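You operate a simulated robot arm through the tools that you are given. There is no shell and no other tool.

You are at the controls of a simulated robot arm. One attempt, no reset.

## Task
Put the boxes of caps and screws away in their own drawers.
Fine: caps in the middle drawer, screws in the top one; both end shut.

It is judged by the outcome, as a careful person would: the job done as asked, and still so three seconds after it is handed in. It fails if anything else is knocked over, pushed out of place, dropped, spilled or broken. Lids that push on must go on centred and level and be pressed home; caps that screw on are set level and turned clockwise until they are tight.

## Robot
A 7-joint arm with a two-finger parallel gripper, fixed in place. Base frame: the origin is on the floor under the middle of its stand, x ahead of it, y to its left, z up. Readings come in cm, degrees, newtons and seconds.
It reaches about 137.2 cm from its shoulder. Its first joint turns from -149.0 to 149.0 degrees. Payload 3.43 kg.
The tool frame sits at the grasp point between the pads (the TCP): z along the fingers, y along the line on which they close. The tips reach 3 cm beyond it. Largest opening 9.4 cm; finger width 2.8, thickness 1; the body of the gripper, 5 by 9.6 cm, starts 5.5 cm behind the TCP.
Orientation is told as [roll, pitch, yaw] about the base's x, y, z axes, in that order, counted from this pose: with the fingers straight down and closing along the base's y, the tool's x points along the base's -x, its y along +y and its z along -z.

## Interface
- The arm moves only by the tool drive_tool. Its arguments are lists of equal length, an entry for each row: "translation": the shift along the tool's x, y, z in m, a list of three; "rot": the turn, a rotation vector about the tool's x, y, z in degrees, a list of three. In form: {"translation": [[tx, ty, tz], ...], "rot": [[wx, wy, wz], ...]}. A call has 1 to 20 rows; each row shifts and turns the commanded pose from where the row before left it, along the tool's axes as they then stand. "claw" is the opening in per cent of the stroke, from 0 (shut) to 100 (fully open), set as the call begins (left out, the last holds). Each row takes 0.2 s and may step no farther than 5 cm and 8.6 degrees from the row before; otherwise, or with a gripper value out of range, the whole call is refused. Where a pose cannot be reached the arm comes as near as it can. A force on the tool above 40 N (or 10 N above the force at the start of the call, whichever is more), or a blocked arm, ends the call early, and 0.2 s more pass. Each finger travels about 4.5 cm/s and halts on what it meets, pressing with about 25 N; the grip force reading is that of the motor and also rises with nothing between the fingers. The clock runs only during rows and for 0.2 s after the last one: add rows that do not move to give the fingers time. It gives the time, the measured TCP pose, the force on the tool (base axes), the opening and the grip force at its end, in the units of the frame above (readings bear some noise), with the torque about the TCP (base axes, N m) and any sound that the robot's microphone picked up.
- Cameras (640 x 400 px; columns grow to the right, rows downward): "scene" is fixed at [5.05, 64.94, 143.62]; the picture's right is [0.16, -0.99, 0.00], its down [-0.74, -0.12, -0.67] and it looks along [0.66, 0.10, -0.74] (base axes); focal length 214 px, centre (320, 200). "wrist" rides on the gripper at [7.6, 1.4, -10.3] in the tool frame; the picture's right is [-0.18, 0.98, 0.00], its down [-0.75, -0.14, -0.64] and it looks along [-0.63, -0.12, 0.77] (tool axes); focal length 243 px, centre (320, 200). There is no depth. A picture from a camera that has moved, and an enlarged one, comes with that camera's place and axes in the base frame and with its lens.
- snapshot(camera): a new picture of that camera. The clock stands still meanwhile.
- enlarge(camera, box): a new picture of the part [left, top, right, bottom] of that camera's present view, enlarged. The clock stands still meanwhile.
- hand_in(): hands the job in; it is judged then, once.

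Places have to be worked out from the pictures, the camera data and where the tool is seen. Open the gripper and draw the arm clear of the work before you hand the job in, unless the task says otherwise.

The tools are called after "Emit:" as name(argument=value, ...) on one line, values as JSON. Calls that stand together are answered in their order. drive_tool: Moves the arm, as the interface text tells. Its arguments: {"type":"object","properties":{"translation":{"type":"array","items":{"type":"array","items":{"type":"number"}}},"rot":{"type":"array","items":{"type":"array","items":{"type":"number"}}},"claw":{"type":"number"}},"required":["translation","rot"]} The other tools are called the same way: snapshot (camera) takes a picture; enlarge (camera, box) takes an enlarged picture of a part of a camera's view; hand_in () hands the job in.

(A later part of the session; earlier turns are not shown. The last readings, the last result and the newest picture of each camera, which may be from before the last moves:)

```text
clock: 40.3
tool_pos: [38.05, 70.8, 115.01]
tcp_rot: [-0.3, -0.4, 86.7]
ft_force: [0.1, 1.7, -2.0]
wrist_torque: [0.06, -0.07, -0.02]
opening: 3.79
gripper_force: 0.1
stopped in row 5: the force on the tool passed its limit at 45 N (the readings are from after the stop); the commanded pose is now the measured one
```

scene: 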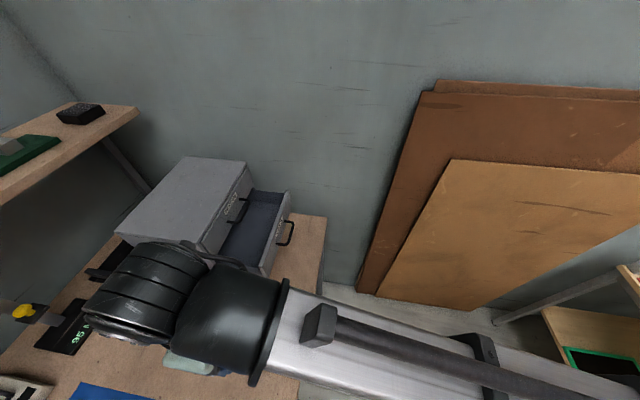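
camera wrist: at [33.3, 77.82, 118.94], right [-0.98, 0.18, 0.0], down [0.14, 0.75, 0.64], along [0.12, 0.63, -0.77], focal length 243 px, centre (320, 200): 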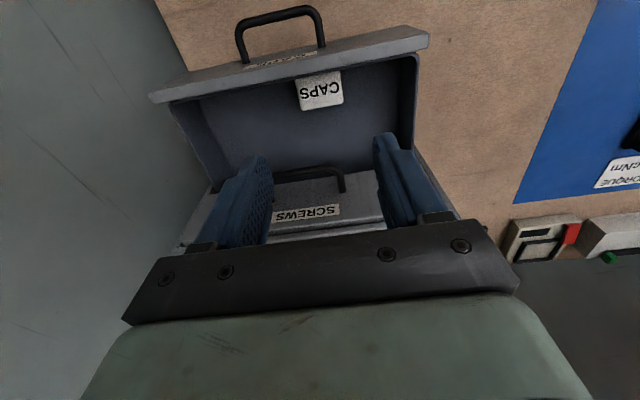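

The call stopped on a brief 45 N spike with no lasting force. I'll look at the arm before continuing.

Emit:
snapshot(camera="scene")

Emit:
snapshot(camera="wrist")

```text
taken
```

scene: 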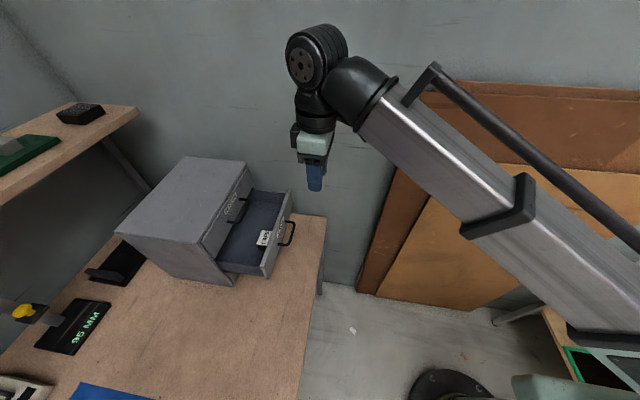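

```text
taken
camera wrist: at [36.08, 63.13, 125.19], right [-0.97, 0.24, -0.01], down [0.18, 0.74, 0.65], along [0.16, 0.63, -0.76], focal length 243 px, centre (320, 200)
```

wrist: 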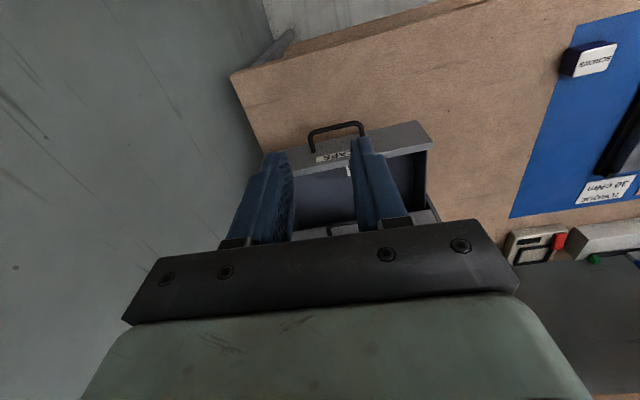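

Nothing is touching; the spike was inertial, from stopping quickly. I'll continue yawing back to 0 with gentle ramps.

Emit:
drive_tool(translation=[[0, 0, 0], [0, 0, 0], [0, 0, 0], [0, 0, 0], [0, 0, 0], [0, 0, 0], [0, 0, 0], [0, 0, 0], [0, 0, 0], [0, 0, 0], [0, 0, 0], [0, 0, 0], [0, 0, 0], [0, 0, 0], [0, 0, 0]], rot=[[0, 0, 2], [0, 0, 5], [0, 0, 7.5], [0, 0, 7.5], [0, 0, 7.5], [0, 0, 7.5], [0, 0, 7.5], [0, 0, 7.5], [0, 0, 7.5], [0, 0, 7.5], [0, 0, 7.5], [0, 0, 6], [0, 0, 4], [0, 0, 2.2], [0, 0, 0]])

```text
clock: 43.5
tool_pos: [38.11, 70.69, 115.0]
tcp_rot: [0.3, -0.3, -0.1]
ft_force: [-0.8, -0.1, 0.2]
wrist_torque: [0.0, -0.02, -0.03]
opening: 3.75
gripper_force: 0.1
```

Yaw is back to 0. I'll roll 70° toward the cabinet and lower in front of the open drawer's handle.

Emit:
drive_tool(translation=[[0, 0, 0], [0, 0, 0], [0, 0, 0], [0, 0, 0], [0, 0, 0], [0, 0, 0], [0, 0, 0], [0, 0, 0], [0, 0, 0], [0, 0, 0], [0, 0, 0], [0.001, -0.0204, 0.0074], [0.001, -0.04, 0.0146], [0, -0.04, 0.0146], [0, -0.04, 0.0146], [0, -0.04, 0.0146], [0, -0.0236, 0.0086], [0, 0, 0], [0, 0, 0]], rot=[[-3, 0, 0], [-6, 0, 0], [-8, 0, 0], [-8.4, 0, 0], [-8.4, 0, 0], [-8.4, 0, 0], [-8.4, 0, 0], [-8.4, 0, 0], [-6, 0, 0], [-3.3, 0, 0], [-1.7, 0, 0], [0, 0, 0], [0, 0, 0], [0, 0, 0], [0, 0, 0], [0, 0, 0], [0, 0, 0], [0, 0, 0], [0, 0, 0]])

Emit:
snapshot(camera="wrist")

```text
clock: 47.5
tool_pos: [37.93, 70.85, 93.34]
tcp_rot: [70.4, -0.4, 0.1]
ft_force: [-0.4, -0.2, -0.1]
wrist_torque: [0.01, -0.01, 0.02]
opening: 3.76
gripper_force: 0.1
```

```text
taken
camera wrist: at [30.27, 61.66, 98.07], right [0.18, 0.33, 0.93], down [0.75, -0.65, 0.09], along [0.63, 0.68, -0.36], focal length 243 px, centre (320, 200)
```

wrist: 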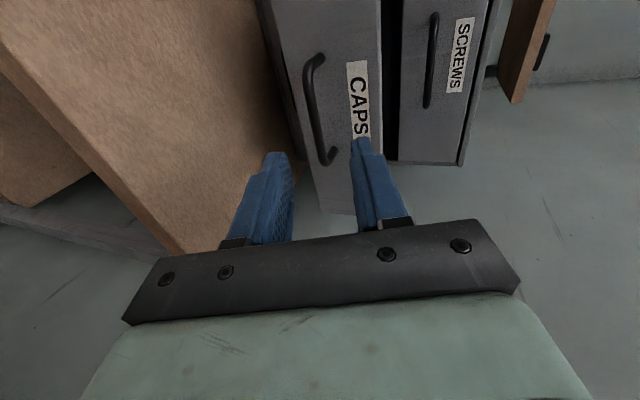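

The handle is lined up between the fingers. I'll advance 7.2 cm along the finger axis, then close on the bar.

Emit:
drive_tool(translation=[[0, -0.0004, 0.015], [0, -0.0005, 0.022], [0, -0.0004, 0.022], [0, 0, 0.0133], [0, 0, 0], [0, 0, 0]], rot=[[0, 0, 0], [0, 0, 0], [0, 0, 0], [0, 0, 0], [0, 0, 0], [0, 0, 0]])

Emit:
snapshot(camera="wrist")

```text
clock: 48.9
tool_pos: [37.94, 77.66, 90.83]
tcp_rot: [70.2, -0.4, 0.1]
ft_force: [-0.2, 0.2, -0.6]
wrist_torque: [0.01, -0.01, -0.01]
opening: 3.75
gripper_force: 0.1
```

```text
taken
camera wrist: at [30.3, 68.45, 95.48], right [0.18, 0.33, 0.93], down [0.75, -0.65, 0.09], along [0.63, 0.68, -0.36], focal length 243 px, centre (320, 200)
```

wrist: 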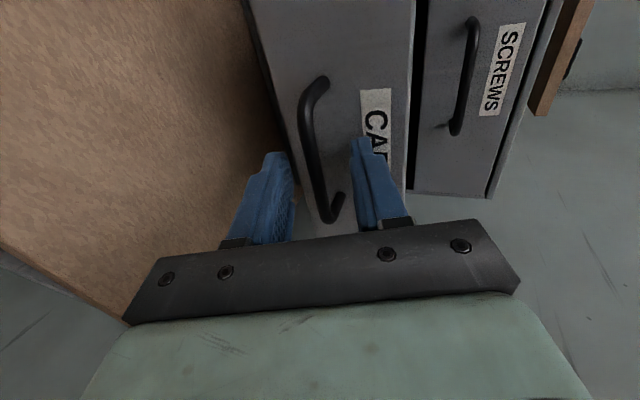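

The bar is between the fingers. I'll close on the handle.

Emit:
drive_tool(translation=[[0, 0, 0], [0, 0, 0], [0, 0, 0], [0, 0, 0]], rot=[[0, 0, 0], [0, 0, 0], [0, 0, 0], [0, 0, 0]], claw=0)

```text
clock: 49.9
tool_pos: [37.96, 77.65, 90.74]
tcp_rot: [70.2, -0.5, 0.1]
ft_force: [0.1, -1.3, -19.2]
wrist_torque: [-0.18, 0.0, -0.13]
opening: 0.75
gripper_force: 41.4
```

Gripped, with about −19 N in z, so I'm roughly 1 mm high. I'll lower a touch and push the drawer straight in along +y, slowing at the end.

Emit:
drive_tool(translation=[[0, -0.0013, 0.0005], [0, 0.0017, 0.0047], [0, 0.0034, 0.0094], [0, 0.0034, 0.0094], [0, 0.0034, 0.0094], [0, 0.0034, 0.0094], [0, 0.0034, 0.0094], [0, 0.0034, 0.0094], [0, 0.0034, 0.0094], [0, 0.0034, 0.0094], [0, 0.0034, 0.0094], [0, 0.0034, 0.0094], [0, 0.0017, 0.0047], [0, 0.001, 0.0028], [0, 0.001, 0.0028], [0, 0, 0]], rot=[[0, 0, 0], [0, 0, 0], [0, 0, 0], [0, 0, 0], [0, 0, 0], [0, 0, 0], [0, 0, 0], [0, 0, 0], [0, 0, 0], [0, 0, 0], [0, 0, 0], [0, 0, 0], [0, 0, 0], [0, 0, 0], [0, 0, 0], [0, 0, 0]])

Emit:
snapshot(camera="wrist")

Emit:
enlarge(camera="scene", box=[160, 140, 352, 290])

```text
clock: 53.3
tool_pos: [38.04, 89.21, 90.65]
tcp_rot: [70.3, -0.4, 0.0]
ft_force: [-3.3, -0.3, -4.5]
wrist_torque: [-0.03, 0.1, 0.04]
opening: 0.74
gripper_force: 41.6
```

```text
taken
camera wrist: at [30.31, 80.02, 95.35], right [0.18, 0.33, 0.93], down [0.75, -0.65, 0.09], along [0.63, 0.68, -0.37], focal length 243 px, centre (320, 200)
```

wrist: 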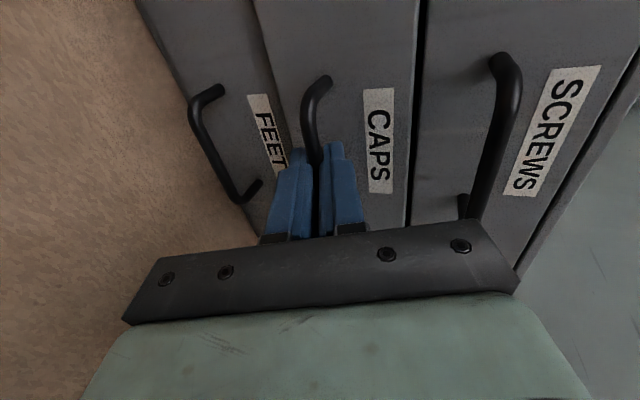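

```text
2.67 times, centred on (256, 215) of scene
camera zoom: at [5.05, 64.94, 143.62], right [0.16, -0.99, 0.0], down [-0.74, -0.12, -0.67], along [0.66, 0.1, -0.74], focal length 572 px, centre (491, 160)
```

zoom: 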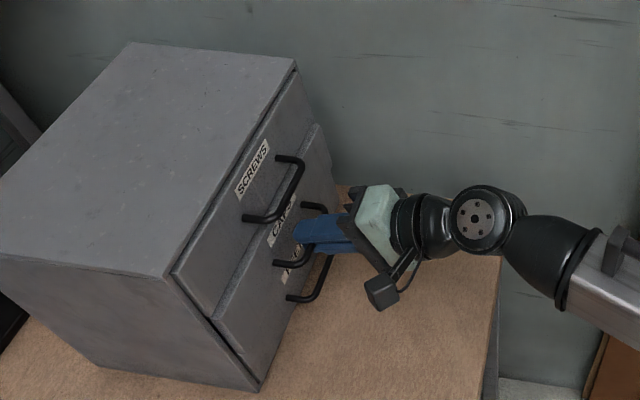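

The drawer is nearly shut (y=89.2; it was about 89.65 when closed). I'll push the last few millimetres in 1 mm steps.

Emit:
drive_tool(translation=[[0, 0.00034, 0.00094], [0, 0.00034, 0.00094], [0, 0.00034, 0.00094], [0, 0.00034, 0.00094], [0, 0.00034, 0.00094], [0, 0, 0]], rot=[[0, 0, 0], [0, 0, 0], [0, 0, 0], [0, 0, 0], [0, 0, 0], [0, 0, 0]])

```text
clock: 54.7
tool_pos: [37.92, 89.75, 90.71]
tcp_rot: [70.3, -0.5, 0.0]
ft_force: [-5.0, 0.1, -6.6]
wrist_torque: [-0.05, 0.16, 0.27]
opening: 0.75
gripper_force: 41.5
```

There's no reaction along y yet. I'll continue in 1 mm steps until the end stop shows up in the force.

Emit:
drive_tool(translation=[[0, 0.00034, 0.00094], [0, 0.00034, 0.00094], [0, 0, 0]], rot=[[0, 0, 0], [0, 0, 0], [0, 0, 0]])

Emit:
enlarge(camera="scene", box=[200, 150, 296, 290])

```text
clock: 55.5
tool_pos: [37.93, 89.98, 90.48]
tcp_rot: [70.3, -0.4, 0.0]
ft_force: [-4.1, -0.2, -7.6]
wrist_torque: [-0.08, 0.13, 0.15]
opening: 0.78
gripper_force: 41.7
```

```text
2.86 times, centred on (248, 220) of scene
camera zoom: at [5.05, 64.94, 143.62], right [0.16, -0.99, 0.0], down [-0.74, -0.12, -0.67], along [0.66, 0.1, -0.74], focal length 613 px, centre (526, 143)
```

zoom: 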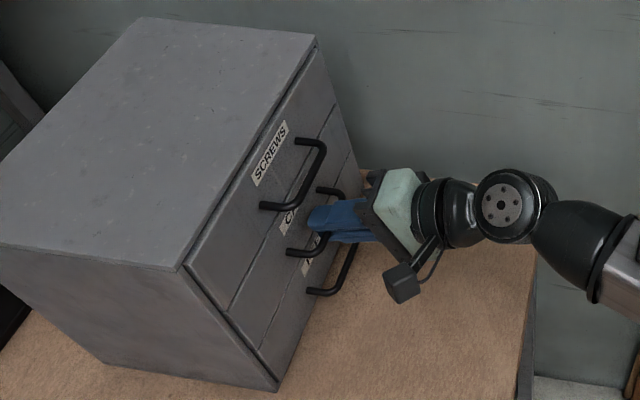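

The middle face now looks flush with its neighbours. I'll check closely in the wrist view before letting go.

Emit:
enlarge(camera="wrist", box=[140, 0, 560, 260])

Emit:
enlarge(camera="scene", box=[220, 180, 280, 290])

```text
1.52 times, centred on (350, 130) of wrist
camera zoom: at [30.31, 80.71, 95.35], right [0.18, 0.33, 0.93], down [0.75, -0.65, 0.09], along [0.63, 0.68, -0.37], focal length 370 px, centre (274, 307)
```

zoom: 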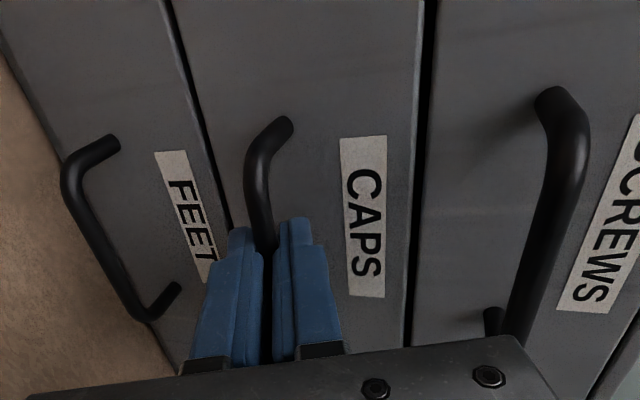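

```text
3.64 times, centred on (250, 235) of scene
camera zoom: at [5.05, 64.94, 143.62], right [0.16, -0.99, 0.0], down [-0.74, -0.12, -0.67], along [0.66, 0.1, -0.74], focal length 780 px, centre (574, 73)
```

zoom: 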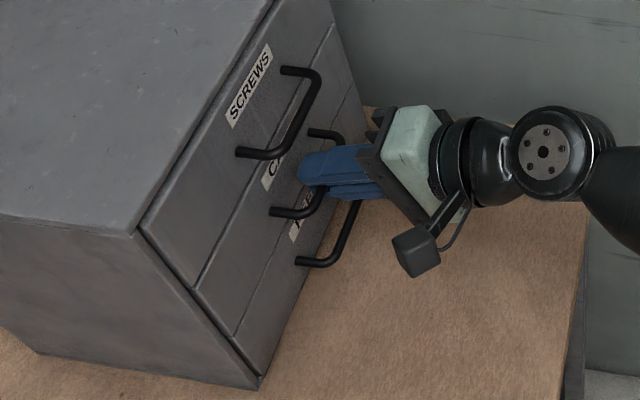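

The three handle roots line up to within a pixel or so, meaning the middle face is flush to about 1 mm. I'll nudge 1 mm more to check for the end stop.

Emit:
drive_tool(translation=[[0, 0.00034, 0.00094], [0, 0, 0]], rot=[[0, 0, 0], [0, 0, 0]])

```text
clock: 56.1
tool_pos: [38.1, 90.08, 90.6]
tcp_rot: [70.2, -0.4, 0.0]
ft_force: [-1.8, -1.3, -7.1]
wrist_torque: [-0.09, 0.15, 0.25]
opening: 0.75
gripper_force: 41.1
```

Still no end-stop force. I'll zoom in hard on the drawer edges to judge flushness directly.

Emit:
enlarge(camera="wrist", box=[160, 60, 320, 160])

Emit:
enlarge(camera="wrist", box=[300, 0, 460, 100])

Emit:
enlarge(camera="wrist", box=[360, 40, 560, 240])

Emit:
enlarge(camera="scene", box=[210, 220, 258, 290])

```text
4.00 times, centred on (240, 110) of wrist
camera zoom: at [30.31, 80.79, 95.35], right [0.18, 0.33, 0.93], down [0.75, -0.65, 0.09], along [0.63, 0.68, -0.37], focal length 970 px, centre (640, 560)
```

zoom: 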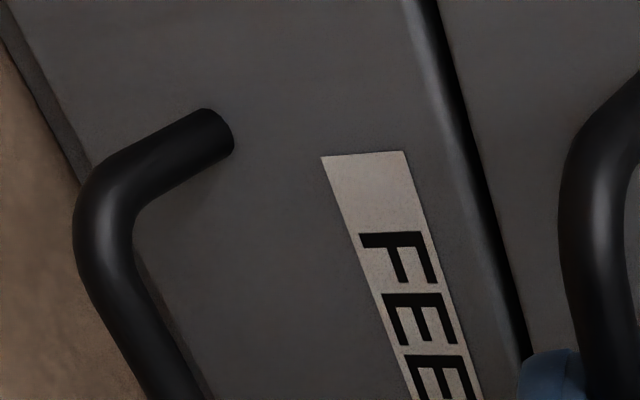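

```text
4.00 times, centred on (380, 50) of wrist
camera zoom: at [30.31, 80.79, 95.35], right [0.18, 0.33, 0.93], down [0.75, -0.65, 0.09], along [0.63, 0.68, -0.37], focal length 970 px, centre (80, 800)
```

zoom: 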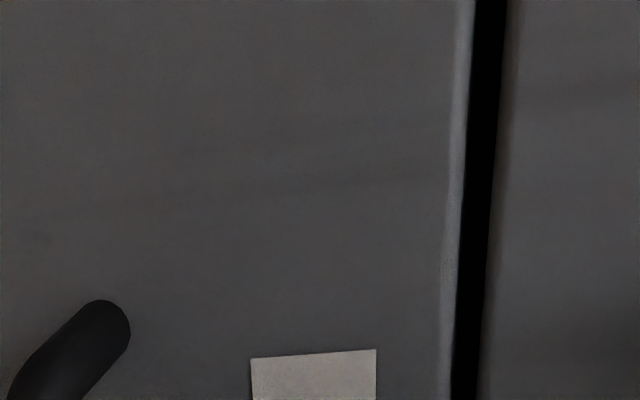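

```text
2.00 times, centred on (460, 140) of wrist
camera zoom: at [30.31, 80.79, 95.35], right [0.18, 0.33, 0.93], down [0.75, -0.65, 0.09], along [0.63, 0.68, -0.37], focal length 485 px, centre (40, 320)
```

zoom: 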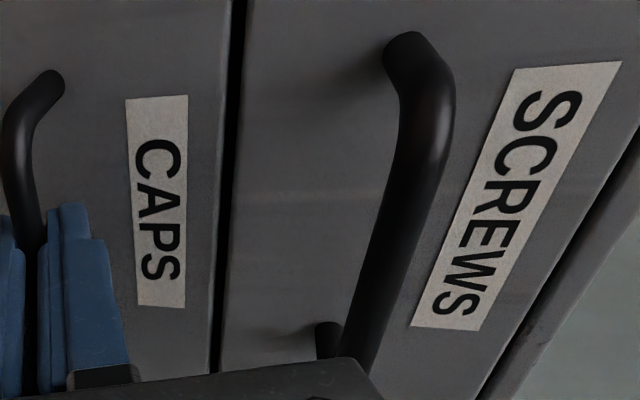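

```text
5.71 times, centred on (234, 255) of scene
camera zoom: at [5.05, 64.94, 143.62], right [0.16, -0.99, 0.0], down [-0.74, -0.12, -0.67], along [0.66, 0.1, -0.74], focal length 1226 px, centre (811, -114)
```

zoom: 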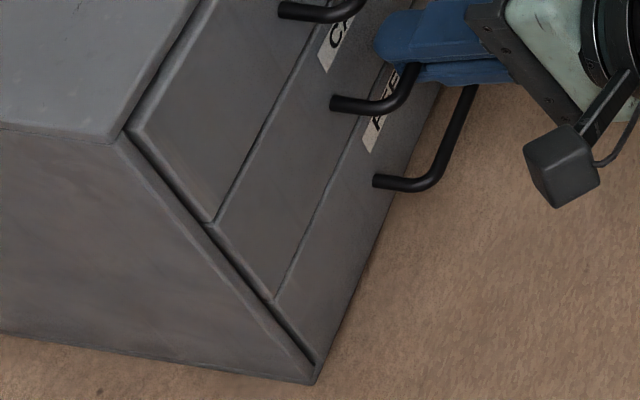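

The handle roots look the same as in the first closed view. I'll take the same scene crop as at the start and compare the cabinet and drawer positions directly.

Emit:
enlarge(camera="scene", box=[100, 140, 340, 290])

```text
2.67 times, centred on (220, 215) of scene
camera zoom: at [5.05, 64.94, 143.62], right [0.16, -0.99, 0.0], down [-0.74, -0.12, -0.67], along [0.66, 0.1, -0.74], focal length 572 px, centre (587, 160)
```

zoom: 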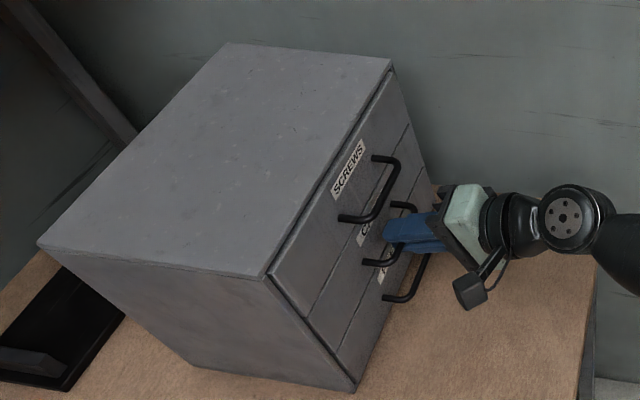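

The cabinet is exactly where it began, and the middle handle is at its original closed pixel position. I'll push 2 mm more to confirm it's home, watching the y force.

Emit:
drive_tool(translation=[[0, 0.00034, 0.00094], [0, 0.00034, 0.00094], [0, 0, 0]], rot=[[0, 0, 0], [0, 0, 0], [0, 0, 0]])

Emit:
enlarge(camera="scene", box=[210, 180, 290, 290])

```text
clock: 56.9
tool_pos: [38.03, 90.07, 90.63]
tcp_rot: [70.3, -0.4, 0.0]
ft_force: [-4.0, -23.6, -7.9]
wrist_torque: [-0.13, -0.05, -0.4]
opening: 0.76
gripper_force: 41.6
```

```text
3.64 times, centred on (250, 235) of scene
camera zoom: at [5.05, 64.94, 143.62], right [0.16, -0.99, 0.0], down [-0.74, -0.12, -0.67], along [0.66, 0.1, -0.74], focal length 780 px, centre (574, 73)
```

zoom: 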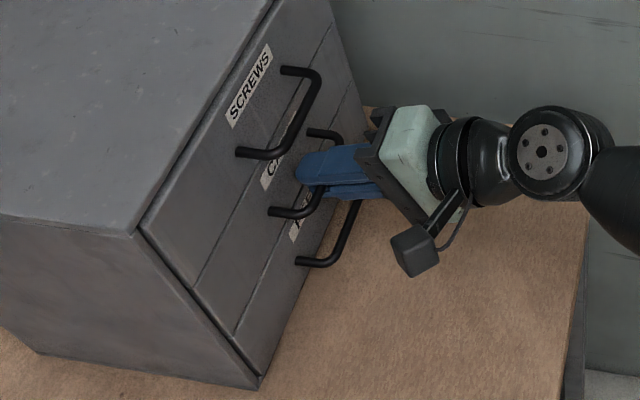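

The end stop shows clearly: −23.6 N in y with the TCP halted at 90.07. The middle drawer is fully shut, so I'll relieve the push before releasing.

Emit:
drive_tool(translation=[[0, -0.0006, -0.0017], [0, 0, 0]], rot=[[0, 0, 0], [0, 0, 0]])

Emit:
drive_tool(translation=[[0, 0, 0], [0, 0, 0], [0, 0, 0], [0, 0, -0.015], [0, 0, -0.025], [0, 0, -0.025], [0, 0, -0.01], [0, 0, 0]], rot=[[0, 0, 0], [0, 0, 0], [0, 0, 0], [0, 0, 0], [0, 0, 0], [0, 0, 0], [0, 0, 0], [0, 0, 0]], claw=40)

Emit:
snapshot(camera="wrist")

```text
clock: 57.5
tool_pos: [38.03, 89.92, 90.52]
tcp_rot: [70.3, -0.3, 0.1]
ft_force: [-3.3, -14.6, -7.1]
wrist_torque: [-0.1, 0.07, 0.04]
opening: 0.73
gripper_force: 41.7
```

```text
clock: 59.3
tool_pos: [37.99, 82.79, 93.19]
tcp_rot: [70.3, -0.4, 0.0]
ft_force: [0.3, -0.5, 0.5]
wrist_torque: [0.02, 0.01, -0.01]
opening: 3.77
gripper_force: 0.0
```

```text
taken
camera wrist: at [30.34, 73.69, 97.83], right [0.18, 0.33, 0.93], down [0.75, -0.65, 0.09], along [0.63, 0.68, -0.36], focal length 243 px, centre (320, 200)
```

wrist: 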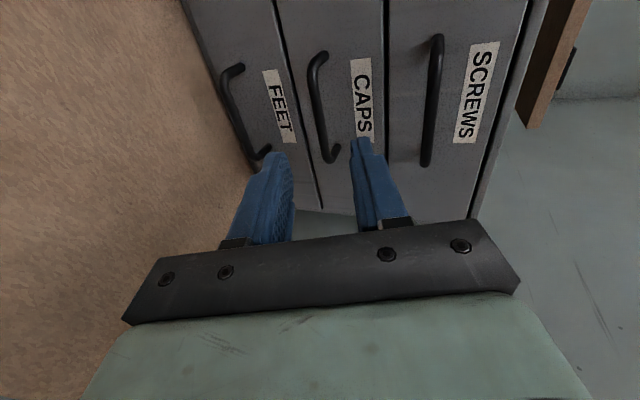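

The middle drawer stays closed. The top bar should be at z≈98.1, so I'll rise, line up with it and advance along the finger axis.

Emit:
drive_tool(translation=[[0, 0.0245, -0.0111], [0, 0.0245, -0.0111], [0, 0.0245, -0.0111], [0, 0, 0], [0, 0, 0.015], [0, 0, 0.025], [0, 0, 0.025], [0, 0, 0.013], [0, 0, 0]], rot=[[0, 0, 0], [0, 0, 0], [0, 0, 0], [0, 0, 0], [0, 0, 0], [0, 0, 0], [0, 0, 0], [0, 0, 0], [0, 0, 0]])

Emit:
snapshot(camera="wrist")

Emit:
enlarge(camera="scene", box=[180, 140, 340, 260])

```text
clock: 61.3
tool_pos: [38.04, 89.68, 98.48]
tcp_rot: [70.3, -0.4, 0.0]
ft_force: [-1.4, -0.9, -0.2]
wrist_torque: [-0.01, -0.02, -0.03]
opening: 3.77
gripper_force: 0.0
```

```text
taken
camera wrist: at [30.26, 80.44, 103.29], right [0.18, 0.33, 0.93], down [0.75, -0.65, 0.09], along [0.63, 0.68, -0.36], focal length 243 px, centre (320, 200)
```

wrist: 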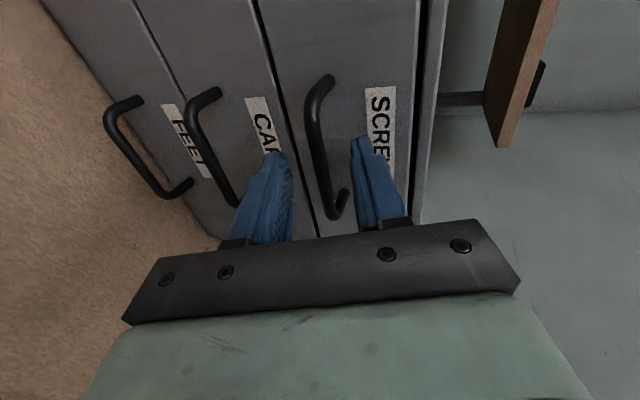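

```text
3.33 times, centred on (260, 200) of scene
camera zoom: at [5.05, 64.94, 143.62], right [0.16, -0.99, 0.0], down [-0.74, -0.12, -0.67], along [0.66, 0.1, -0.74], focal length 715 px, centre (520, 200)
```

zoom: 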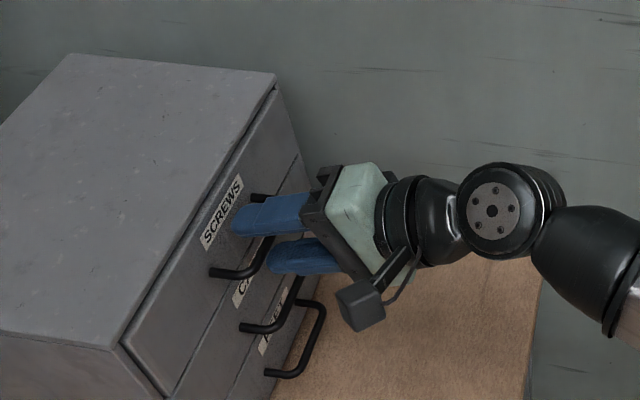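

The top bar is centred between the fingers and the middle handle is well clear. I'll close on it.

Emit:
drive_tool(translation=[[0, 0, 0], [0, 0, 0], [0, 0, 0], [0, 0, 0]], rot=[[0, 0, 0], [0, 0, 0], [0, 0, 0], [0, 0, 0]], claw=0)

```text
clock: 62.3
tool_pos: [38.02, 89.6, 98.74]
tcp_rot: [70.5, -0.3, -0.2]
ft_force: [0.0, 0.7, 16.9]
wrist_torque: [0.24, 0.0, -0.07]
opening: 0.76
gripper_force: 42.1
```

Gripped, with +17 N in z, so the bar is a touch higher than my aim. I'll ease up 1.5 mm and pull out 12 cm.

Emit:
drive_tool(translation=[[0, 0.0015, -0.0005], [0, -0.0017, -0.0047], [0, -0.0034, -0.0094], [0, -0.0034, -0.0094], [0, -0.0034, -0.0094], [0, -0.0034, -0.0094], [0, -0.0034, -0.0094], [0, -0.0034, -0.0094], [0, -0.0034, -0.0094], [0, -0.0034, -0.0094], [0, -0.0034, -0.0094], [0, -0.0034, -0.0094], [0, -0.0034, -0.0094], [0, -0.0017, -0.0047], [0, 0, 0]], rot=[[0, 0, 0], [0, 0, 0], [0, 0, 0], [0, 0, 0], [0, 0, 0], [0, 0, 0], [0, 0, 0], [0, 0, 0], [0, 0, 0], [0, 0, 0], [0, 0, 0], [0, 0, 0], [0, 0, 0], [0, 0, 0], [0, 0, 0]])

Emit:
snapshot(camera="scene")

```text
clock: 65.5
tool_pos: [38.04, 77.41, 98.74]
tcp_rot: [70.3, -0.4, 0.0]
ft_force: [-1.6, -0.6, 4.9]
wrist_torque: [0.06, -0.05, -0.29]
opening: 0.76
gripper_force: 41.6
```

```text
taken
```

scene: 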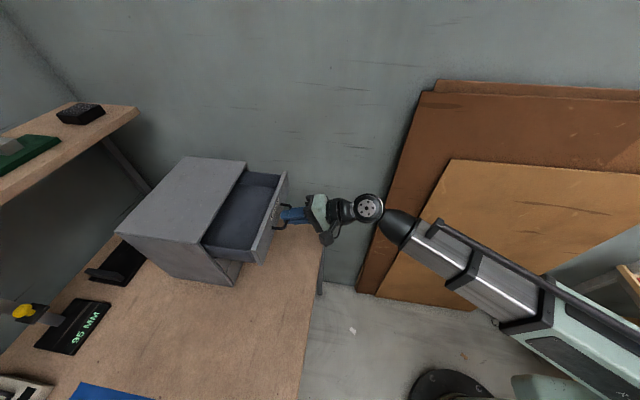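

The SCREWS drawer is open. I'll release, back off and rise, then roll back to fingers-down.

Emit:
drive_tool(translation=[[0, 0, 0], [0, 0, 0], [0, 0, 0], [0, 0, -0.015], [0, 0, -0.025], [0, 0, -0.025], [0, 0, -0.01], [0, 0.02, -0.0073], [0, 0.036, -0.0131], [0, 0.036, -0.0131], [0, 0.026, -0.0095], [0, 0.014, -0.0051], [0, 0, 0]], rot=[[0, 0, 0], [0, 0, 0], [0, 0, 0], [0, 0, 0], [0, 0, 0], [0, 0, 0], [0, 0, 0], [0, 0, 0], [0, 0, 0], [0, 0, 0], [0, 0, 0], [0, 0, 0], [0, 0, 0]], claw=40)

Emit:
drive_tool(translation=[[0, 0, 0], [0, 0, 0], [0, 0, 0], [0, 0, 0], [0, 0, 0], [0, 0, 0], [0, 0, 0], [0, 0, 0], [0, 0, 0], [0, 0, 0], [0, 0, 0], [0, 0, 0]], rot=[[3, 0, 0], [6, 0, 0], [8, 0, 0], [8.4, 0, 0], [8.4, 0, 0], [8.4, 0, 0], [8.4, 0, 0], [8.4, 0, 0], [6, 0, 0], [3.5, 0, 0], [1.8, 0, 0], [0, 0, 0]])

Emit:
snapshot(camera="wrist")

```text
clock: 68.3
tool_pos: [37.74, 70.49, 115.32]
tcp_rot: [70.3, -0.4, 0.0]
ft_force: [0.2, -0.4, -0.7]
wrist_torque: [-0.05, 0.0, -0.03]
opening: 3.78
gripper_force: 0.0
```

```text
clock: 70.9
tool_pos: [37.81, 70.4, 115.27]
tcp_rot: [0.0, -0.4, 0.0]
ft_force: [-0.9, 0.4, -0.1]
wrist_torque: [0.01, -0.01, 0.0]
opening: 3.75
gripper_force: 0.1
```

```text
taken
camera wrist: at [30.1, 71.9, 125.45], right [0.18, 0.98, 0.0], down [0.75, -0.14, 0.65], along [0.64, -0.12, -0.76], focal length 243 px, centre (320, 200)
```

wrist: 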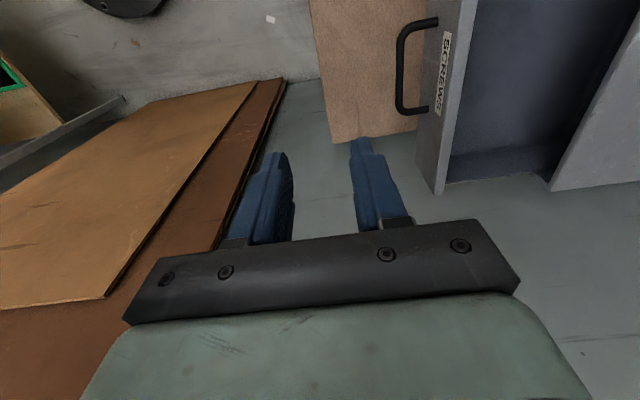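

The drawer is open and released. Combined estimates put SCREWS at about (−4.05, 81.35), top z≈81.3. I'll carry the empty gripper over there, then yaw 90° with smooth ramps.

Emit:
drive_tool(translation=[[0.012, 0.003, 0.003], [0.027, 0.006, 0.006], [0.036, 0.008, 0.008], [0.038, 0.009, 0.01], [0.038, 0.009, 0.01], [0.038, 0.009, 0.01], [0.038, 0.009, 0.01], [0.038, 0.009, 0.01], [0.038, 0.009, 0.01], [0.038, 0.009, 0.009], [0.034, 0.007, 0.007], [0.025, 0.005, 0.005], [0.012, 0.003, 0.002], [0.006, 0.001, 0], [0, 0, 0]], rot=[[0, 0.4, 0], [0, 0, 0], [0, 0, 0], [0, 0, 0], [0, 0, 0], [0, 0, 0], [0, 0, 0], [0, 0, 0], [0, 0, 0], [0, 0, 0], [0, 0, 0], [0, 0, 0], [0, 0, 0], [0, 0, 0], [0, 0, 0]], claw=70)

Emit:
drive_tool(translation=[[0, 0, 0], [0, 0, 0], [0, 0, 0], [0, 0, 0], [0, 0, 0], [0, 0, 0], [0, 0, 0], [0, 0, 0], [0, 0, 0], [0, 0, 0], [0, 0, 0], [0, 0, 0], [0, 0, 0], [0, 0, 0], [0, 0, 0]], rot=[[0, 0, -2], [0, 0, -5], [0, 0, -7.5], [0, 0, -7.5], [0, 0, -7.5], [0, 0, -7.5], [0, 0, -7.5], [0, 0, -7.5], [0, 0, -7.5], [0, 0, -7.5], [0, 0, -7.5], [0, 0, -7.5], [0, 0, -5], [0, 0, -3], [0, 0, 0]])

Emit:
snapshot(camera="wrist")

```text
clock: 74.1
tool_pos: [-4.02, 80.12, 105.3]
tcp_rot: [0.0, 0.0, 0.0]
ft_force: [0.2, -0.6, -0.2]
wrist_torque: [0.04, 0.03, 0.0]
opening: 6.57
gripper_force: 0.0
```

```text
clock: 77.3
tool_pos: [-3.95, 80.07, 105.23]
tcp_rot: [0.0, 0.0, 90.0]
ft_force: [0.0, -0.1, 0.1]
wrist_torque: [0.03, -0.01, -0.01]
opening: 6.56
gripper_force: 0.0
```

```text
taken
camera wrist: at [-5.4, 72.44, 115.47], right [-0.98, 0.18, 0.0], down [0.14, 0.75, 0.64], along [0.12, 0.63, -0.77], focal length 243 px, centre (320, 200)
```

wrist: 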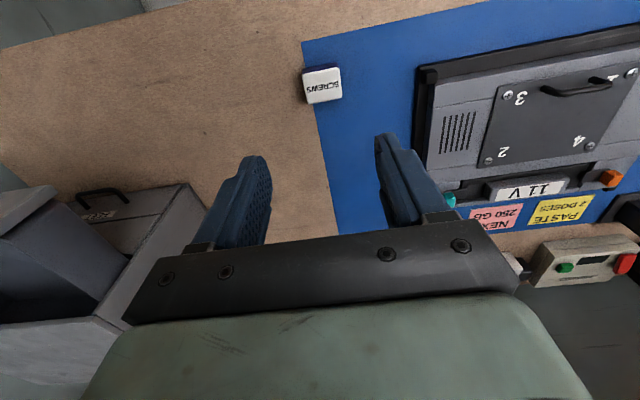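

SCREWS is right below, and the black device is about 10 cm away, so the fingers have room. I'll enlarge for a precise position.

Emit:
enlarge(camera="wrist", box=[240, 40, 400, 140])

```text
4.00 times, centred on (320, 90) of wrist
camera zoom: at [-5.4, 72.44, 115.47], right [-0.98, 0.18, 0.0], down [0.14, 0.75, 0.64], along [0.12, 0.63, -0.77], focal length 970 px, centre (320, 640)
```

zoom: 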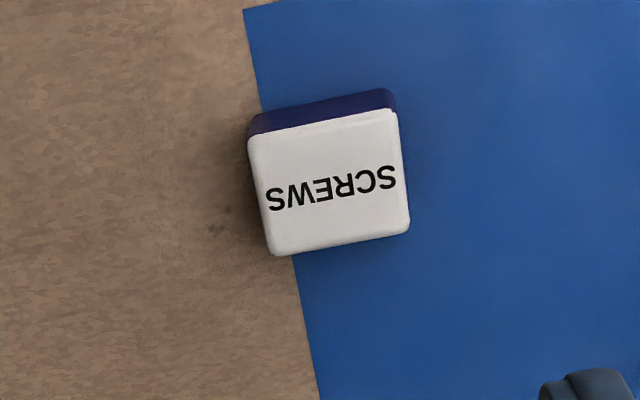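

SCREWS is confirmed at (−4.05, 81.4), squared to the axes. I'll shift over it and descend to just above its top for a check.

Emit:
drive_tool(translation=[[-0.0133, 0.001, 0], [0, 0, 0.015], [0, 0, 0.03], [0, 0, 0.035], [0, 0, 0.035], [0, 0, 0.035], [0, 0, 0.025], [0, 0, 0.015], [0, 0, 0.007], [0, 0, 0]], rot=[[0, 0, 0], [0, 0, 0], [0, 0, 0], [0, 0, 0], [0, 0, 0], [0, 0, 0], [0, 0, 0], [0, 0, 0], [0, 0, 0], [0, 0, 0]])

Emit:
snapshot(camera="wrist")

```text
clock: 79.5
tool_pos: [-4.0, 81.35, 85.61]
tcp_rot: [0.1, 0.0, 90.0]
ft_force: [0.0, -1.1, 0.6]
wrist_torque: [0.0, 0.0, -0.02]
opening: 6.57
gripper_force: 0.0
```

```text
taken
camera wrist: at [-5.55, 73.77, 95.8], right [-0.98, 0.18, 0.0], down [0.14, 0.75, 0.64], along [0.12, 0.63, -0.77], focal length 243 px, centre (320, 200)
```

wrist: 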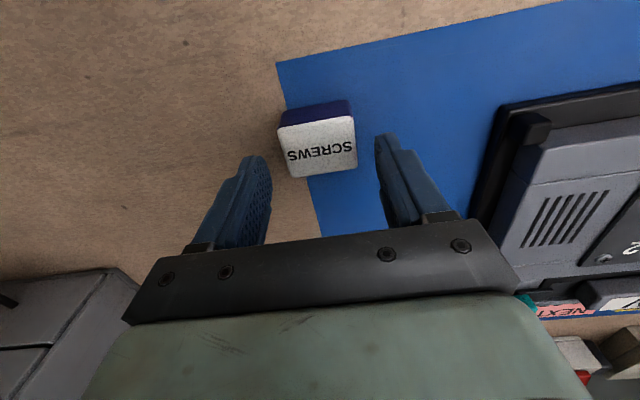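

The box is centred between the fingers. I'll descend the last 3.4 cm to TCP z≈82.2.

Emit:
drive_tool(translation=[[0, 0, 0.01], [0, 0, 0.012], [0, 0, 0.008], [0, 0, 0.004], [0, 0, 0]], rot=[[0, 0, 0], [0, 0, 0], [0, 0, 0], [0, 0, 0], [0, 0, 0]])

Emit:
snapshot(camera="wrist")

```text
clock: 80.7
tool_pos: [-3.92, 81.39, 82.15]
tcp_rot: [0.0, 0.1, 90.0]
ft_force: [0.5, -0.3, 0.6]
wrist_torque: [0.04, 0.0, -0.01]
opening: 6.59
gripper_force: 0.0
```

```text
taken
camera wrist: at [-5.52, 73.74, 92.39], right [-0.98, 0.18, 0.0], down [0.14, 0.75, 0.64], along [0.12, 0.63, -0.77], focal length 243 px, centre (320, 200)
```

wrist: 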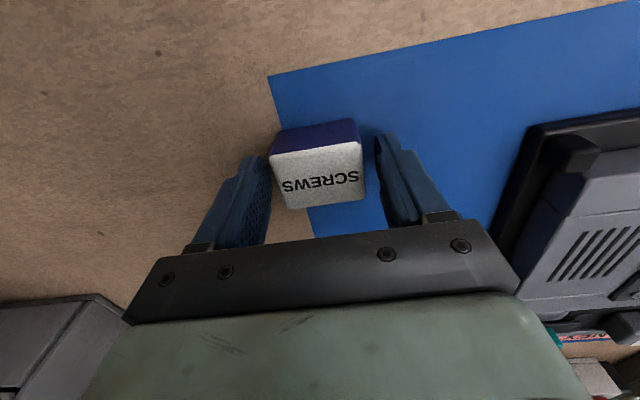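

The fingers straddle SCREWS with no contact. I'll close on it.

Emit:
drive_tool(translation=[[0, 0, 0], [0, 0, 0], [0, 0, 0], [0, 0, 0]], rot=[[0, 0, 0], [0, 0, 0], [0, 0, 0], [0, 0, 0]], claw=25)

Emit:
drive_tool(translation=[[0, 0, -0.005], [0, 0, -0.015], [0, 0, -0.025], [0, 0, -0.03], [0, 0, -0.035], [0, 0, -0.035], [0, 0, -0.035], [0, 0, -0.035], [0, 0, -0.03], [0, 0, -0.02], [0, 0, -0.01], [0, 0, 0]], rot=[[0, 0, 0], [0, 0, 0], [0, 0, 0], [0, 0, 0], [0, 0, 0], [0, 0, 0], [0, 0, 0], [0, 0, 0], [0, 0, 0], [0, 0, 0], [0, 0, 0], [0, 0, 0]])

Emit:
snapshot(camera="wrist")

```text
clock: 81.7
tool_pos: [-4.0, 81.35, 82.1]
tcp_rot: [0.0, 0.0, 90.0]
ft_force: [-0.4, 0.4, 0.1]
wrist_torque: [0.03, -0.01, -0.03]
opening: 4.92
gripper_force: 24.7
```

```text
clock: 84.3
tool_pos: [-3.82, 81.39, 109.72]
tcp_rot: [0.0, 0.0, 90.0]
ft_force: [0.1, 0.4, -0.2]
wrist_torque: [-0.01, 0.0, 0.02]
opening: 4.91
gripper_force: 24.9
```

```text
taken
camera wrist: at [-5.51, 73.72, 119.91], right [-0.98, 0.18, 0.0], down [0.14, 0.75, 0.64], along [0.12, 0.63, -0.77], focal length 243 px, centre (320, 200)
```

wrist: 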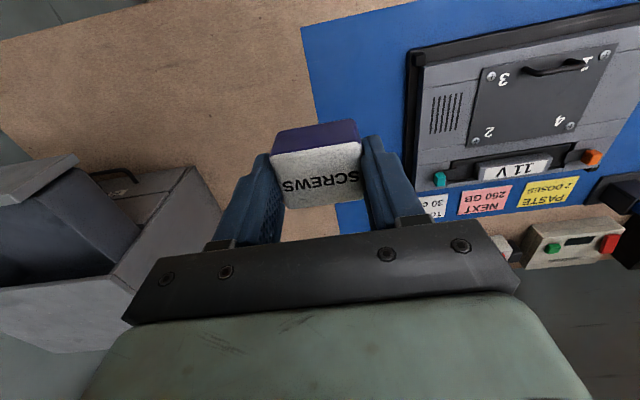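

SCREWS is held level at 4.9 cm. I'll carry it across at z≈109.7, above the open top drawer's panel, to about (35, 87).

Emit:
drive_tool(translation=[[-0.004, -0.01, 0], [-0.004, -0.022, 0], [-0.004, -0.03, 0], [-0.004, -0.034, 0], [-0.004, -0.034, 0], [-0.004, -0.034, 0], [-0.004, -0.034, 0], [-0.004, -0.034, 0], [-0.004, -0.034, 0], [-0.004, -0.034, 0], [-0.004, -0.034, 0], [-0.004, -0.028, 0], [-0.004, -0.018, 0], [-0.004, -0.009, 0], [0, 0, 0]], rot=[[0, 0, 0], [0, 0, 0], [0, 0, 0], [0, 0, 0], [0, 0, 0], [0, 0, 0], [0, 0, 0], [0, 0, 0], [0, 0, 0], [0, 0, 0], [0, 0, 0], [0, 0, 0], [0, 0, 0], [0, 0, 0], [0, 0, 0]])

Emit:
snapshot(camera="wrist")

Emit:
enlarge(camera="scene", box=[160, 140, 352, 290])

```text
clock: 87.5
tool_pos: [34.79, 87.06, 109.63]
tcp_rot: [0.0, 0.1, 90.0]
ft_force: [-0.6, 0.1, -0.9]
wrist_torque: [-0.02, 0.0, -0.04]
opening: 4.91
gripper_force: 25.0
```

```text
taken
camera wrist: at [33.4, 79.34, 119.9], right [-0.98, 0.18, 0.0], down [0.14, 0.75, 0.64], along [0.12, 0.63, -0.77], focal length 243 px, centre (320, 200)
```

wrist: 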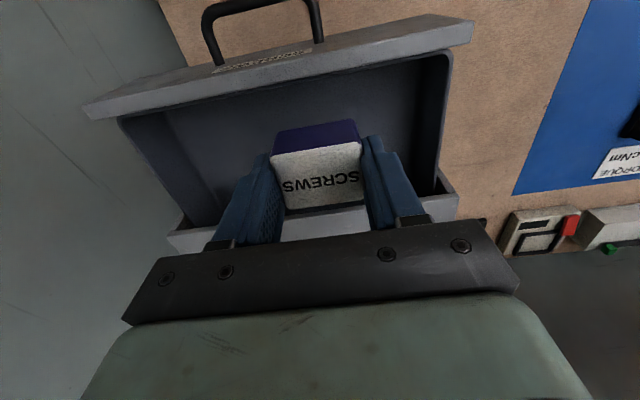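

```text
2.67 times, centred on (256, 215) of scene
camera zoom: at [5.05, 64.94, 143.62], right [0.16, -0.99, 0.0], down [-0.74, -0.12, -0.67], along [0.66, 0.1, -0.74], focal length 572 px, centre (491, 160)
```

zoom: 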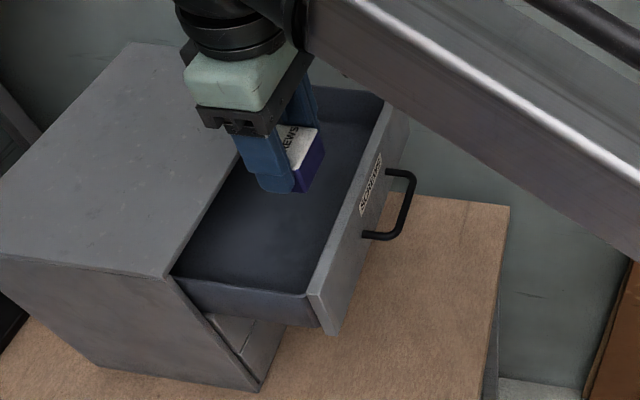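

The box is centred over the top drawer interior. I'll lower to just above its floor (expected contact near TCP z≈99.4).

Emit:
drive_tool(translation=[[0, 0, 0.01], [0, 0, 0.02], [0, 0, 0.025], [0, 0, 0.02], [0, 0, 0.012], [0, 0, 0.007], [0, 0, 0.003], [0, 0, 0]], rot=[[0, 0, 0], [0, 0, 0], [0, 0, 0], [0, 0, 0], [0, 0, 0], [0, 0, 0], [0, 0, 0], [0, 0, 0]])

Emit:
snapshot(camera="wrist")

```text
clock: 89.3
tool_pos: [34.89, 86.93, 100.08]
tcp_rot: [0.1, -0.1, 89.9]
ft_force: [-0.1, -0.9, -0.5]
wrist_torque: [0.01, 0.03, 0.02]
opening: 4.93
gripper_force: 24.5
```

```text
taken
camera wrist: at [33.42, 79.37, 110.21], right [-0.98, 0.18, 0.0], down [0.14, 0.75, 0.64], along [0.12, 0.63, -0.77], focal length 243 px, centre (320, 200)
```

wrist: 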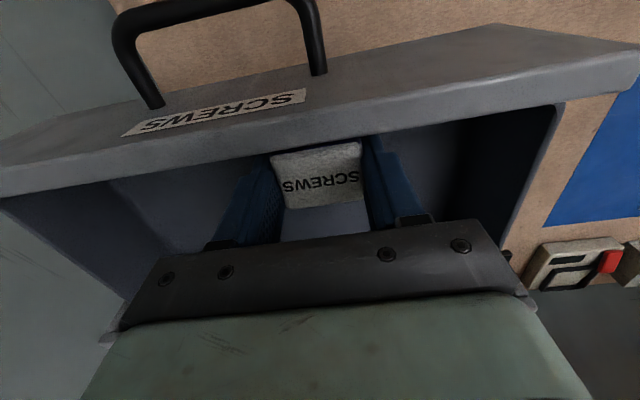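

No contact yet at z=100.1. I'll lower 4 mm more in small steps.

Emit:
drive_tool(translation=[[0, 0, 0.002], [0, 0, 0.002], [0, 0, 0]], rot=[[0, 0, 0], [0, 0, 0], [0, 0, 0]])

```text
clock: 90.1
tool_pos: [34.91, 87.05, 99.71]
tcp_rot: [-0.1, 0.0, 90.0]
ft_force: [2.0, 1.4, 21.4]
wrist_torque: [0.04, -0.02, 0.0]
opening: 4.94
gripper_force: 24.7
```

The 21 N upward force with no torque means SCREWS is on the drawer floor. I'll ease up 1 mm, open, then lift straight out.

Emit:
drive_tool(translation=[[0, 0, -0.001], [0, 0, 0], [0, 0, 0], [0, 0, 0]], rot=[[0, 0, 0], [0, 0, 0], [0, 0, 0], [0, 0, 0]], claw=68)

Emit:
drive_tool(translation=[[0, 0, -0.01], [0, 0, -0.02], [0, 0, -0.03], [0, 0, -0.035], [0, 0, -0.03], [0, 0, -0.02], [0, 0, -0.01], [0, 0, 0]], rot=[[0, 0, 0], [0, 0, 0], [0, 0, 0], [0, 0, 0], [0, 0, 0], [0, 0, 0], [0, 0, 0], [0, 0, 0]])

Emit:
snapshot(camera="wrist")

Emit:
enlarge(camera="scene", box=[160, 140, 352, 290])

```text
clock: 91.1
tool_pos: [34.85, 86.9, 99.7]
tcp_rot: [0.0, 0.0, 90.0]
ft_force: [-0.9, 0.5, 0.6]
wrist_torque: [0.03, 0.03, 0.01]
opening: 6.4
gripper_force: 0.0
```

```text
clock: 92.9
tool_pos: [34.89, 86.97, 115.28]
tcp_rot: [-0.1, -0.1, 90.0]
ft_force: [-1.0, -0.5, 0.5]
wrist_torque: [0.01, -0.01, -0.01]
opening: 6.38
gripper_force: 0.0
```

```text
taken
camera wrist: at [33.4, 79.32, 125.44], right [-0.98, 0.18, 0.0], down [0.14, 0.75, 0.64], along [0.12, 0.63, -0.77], focal length 243 px, centre (320, 200)
```

wrist: 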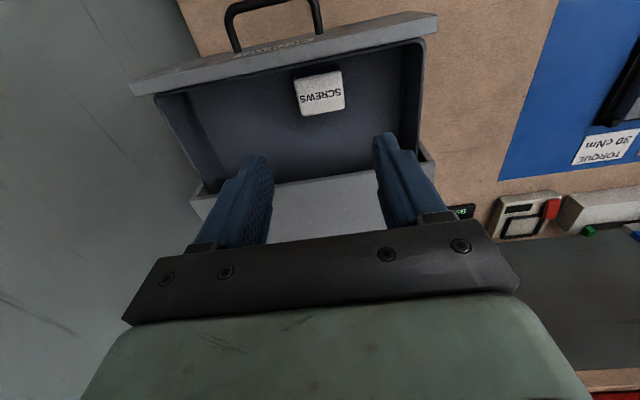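

```text
2.67 times, centred on (256, 215) of scene
camera zoom: at [5.05, 64.94, 143.62], right [0.16, -0.99, 0.0], down [-0.74, -0.12, -0.67], along [0.66, 0.1, -0.74], focal length 572 px, centre (491, 160)
```

zoom: 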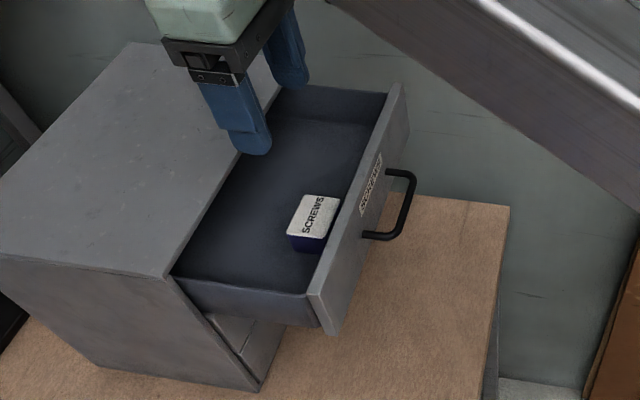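

SCREWS rests upright in the top drawer. I'll back the gripper out toward −y and yaw back to 0, ready to close the drawer.

Emit:
drive_tool(translation=[[0.015, -0.003, 0], [0.03, -0.006, 0], [0.038, -0.007, 0], [0.038, -0.007, 0], [0.027, -0.005, 0], [0.012, -0.002, 0], [0.005, -0.001, 0], [0, 0, 0]], rot=[[0, 0, 0], [0, 0, 0], [0, 0, 0], [0, 0, 0], [0, 0, 0], [0, 0, 0], [0, 0, 0], [0, 0, 0]], claw=40)

Emit:
drive_tool(translation=[[0, 0, 0], [0, 0, 0], [0, 0, 0], [0, 0, 0], [0, 0, 0], [0, 0, 0], [0, 0, 0], [0, 0, 0], [0, 0, 0], [0, 0, 0], [0, 0, 0], [0, 0, 0], [0, 0, 0], [0, 0, 0], [0, 0, 0]], rot=[[0, 0, 2], [0, 0, 5], [0, 0, 7.5], [0, 0, 7.5], [0, 0, 7.5], [0, 0, 7.5], [0, 0, 7.5], [0, 0, 7.5], [0, 0, 7.5], [0, 0, 7.5], [0, 0, 7.5], [0, 0, 7.5], [0, 0, 5], [0, 0, 3], [0, 0, 0]])

```text
clock: 94.7
tool_pos: [37.95, 70.6, 115.05]
tcp_rot: [0.0, -0.3, 89.9]
ft_force: [3.7, 6.4, -13.3]
wrist_torque: [0.16, 0.1, 0.05]
opening: 3.76
gripper_force: 0.1
stopped in row 8: the force on the tool passed its limit at 41 N (the readings are from after the stop); the commanded pose is now the measured one
```

```text
clock: 95.2
tool_pos: [38.06, 70.6, 115.11]
tcp_rot: [-0.2, -0.5, 87.8]
ft_force: [-0.4, -0.1, -1.4]
wrist_torque: [0.01, -0.14, -0.05]
opening: 3.75
gripper_force: 0.0
stopped in row 2: the force on the tool passed its limit at 49 N (the readings are from after the stop); the commanded pose is now the measured one
```

Force spikes came again when retracted with the camera facing the forearm, so the wrist camera is probably brushing the arm itself. I'll move back out 6 cm toward the cabinet, still high above everything, before yawing.

Emit:
drive_tool(translation=[[-0.01, 0, 0], [-0.02, 0, 0], [-0.02, 0, 0], [-0.01, 0, 0], [0, 0, 0]], rot=[[0, 0, 0], [0, 0, 0], [0, 0, 0], [0, 0, 0], [0, 0, 0]])

Emit:
snapshot(camera="scene")

```text
clock: 96.4
tool_pos: [38.3, 76.78, 115.04]
tcp_rot: [-0.2, -0.4, 87.7]
ft_force: [0.4, 0.3, 0.7]
wrist_torque: [0.0, -0.03, 0.06]
opening: 3.76
gripper_force: 0.1
```

```text
taken
```

scene: 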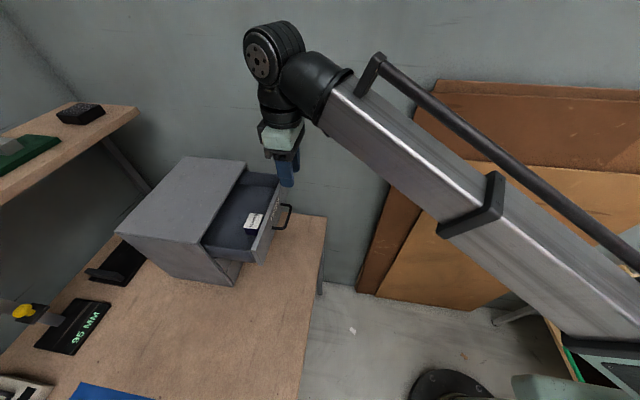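

The arm is free of contact here. I'll yaw back to 0 at this farther-out position with ramps.

Emit:
drive_tool(translation=[[0, 0, 0], [0, 0, 0], [0, 0, 0], [0, 0, 0], [0, 0, 0], [0, 0, 0], [0, 0, 0], [0, 0, 0], [0, 0, 0], [0, 0, 0], [0, 0, 0], [0, 0, 0], [0, 0, 0], [0, 0, 0], [0, 0, 0]], rot=[[0, 0, 2], [0, 0, 5], [0, 0, 7.5], [0, 0, 7.5], [0, 0, 7.5], [0, 0, 7.5], [0, 0, 7.5], [0, 0, 7.5], [0, 0, 7.5], [0, 0, 7.5], [0, 0, 7.5], [0, 0, 7], [0, 0, 4], [0, 0, 2.2], [0, 0, 0]])

```text
clock: 99.6
tool_pos: [38.32, 76.6, 115.33]
tcp_rot: [0.6, -0.1, 0.0]
ft_force: [0.0, 0.1, -0.2]
wrist_torque: [-0.03, 0.02, 0.0]
opening: 3.77
gripper_force: 0.2
```

Yaw is 0 with no forces. I'll move back to y≈70.5 and roll to the 70° handle pose.

Emit:
drive_tool(translation=[[0.001, -0.015, 0], [0.001, -0.025, 0], [0.001, -0.016, 0], [0, -0.005, 0], [0, 0, 0], [0, 0, 0], [0, 0, 0], [0, 0, 0], [0, 0, 0], [0, 0, 0], [0, 0, 0], [0, 0, 0], [0, 0, 0], [0, 0, 0], [0, 0, 0], [0, 0, 0]], rot=[[0, 0, 0], [0, 0, 0], [0, 0, 0], [0, 0, 0], [-3, 0, 0], [-6, 0, 0], [-8, 0, 0], [-8.4, 0, 0], [-8.4, 0, 0], [-8.4, 0, 0], [-8.4, 0, 0], [-8.4, 0, 0], [-6, 0, 0], [-3, 0, 0], [-1.6, 0, 0], [0, 0, 0]])

Emit:
drive_tool(translation=[[0, -0.014, 0.0051], [0, -0.03, 0.0109], [0, -0.036, 0.0131], [0, -0.03, 0.0109], [0, -0.016, 0.0058], [0, -0.006, 0.0022], [0, 0, 0]], rot=[[0, 0, 0], [0, 0, 0], [0, 0, 0], [0, 0, 0], [0, 0, 0], [0, 0, 0], [0, 0, 0]])

Emit:
snapshot(camera="wrist")

```text
clock: 103.0
tool_pos: [37.88, 70.53, 115.15]
tcp_rot: [70.2, -0.2, 0.1]
ft_force: [0.2, -0.4, 0.7]
wrist_torque: [0.0, 0.01, 0.02]
opening: 3.76
gripper_force: 0.0
```

```text
clock: 104.6
tool_pos: [37.89, 70.52, 101.11]
tcp_rot: [70.1, -0.2, 0.1]
ft_force: [0.3, -0.3, -0.3]
wrist_torque: [0.03, 0.0, 0.03]
opening: 3.76
gripper_force: 0.0
```

```text
taken
camera wrist: at [30.31, 61.37, 105.86], right [0.18, 0.34, 0.92], down [0.75, -0.65, 0.09], along [0.63, 0.68, -0.37], focal length 243 px, centre (320, 200)
```

wrist: 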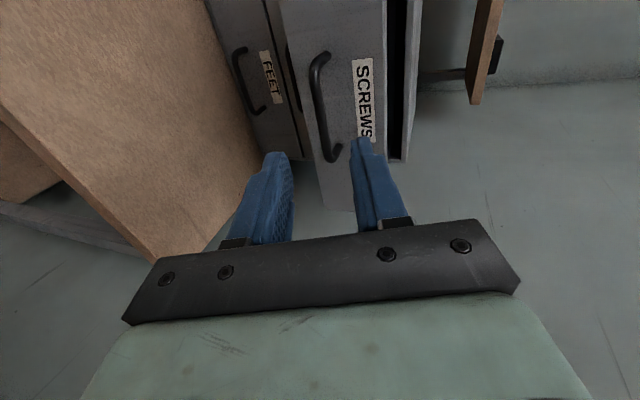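

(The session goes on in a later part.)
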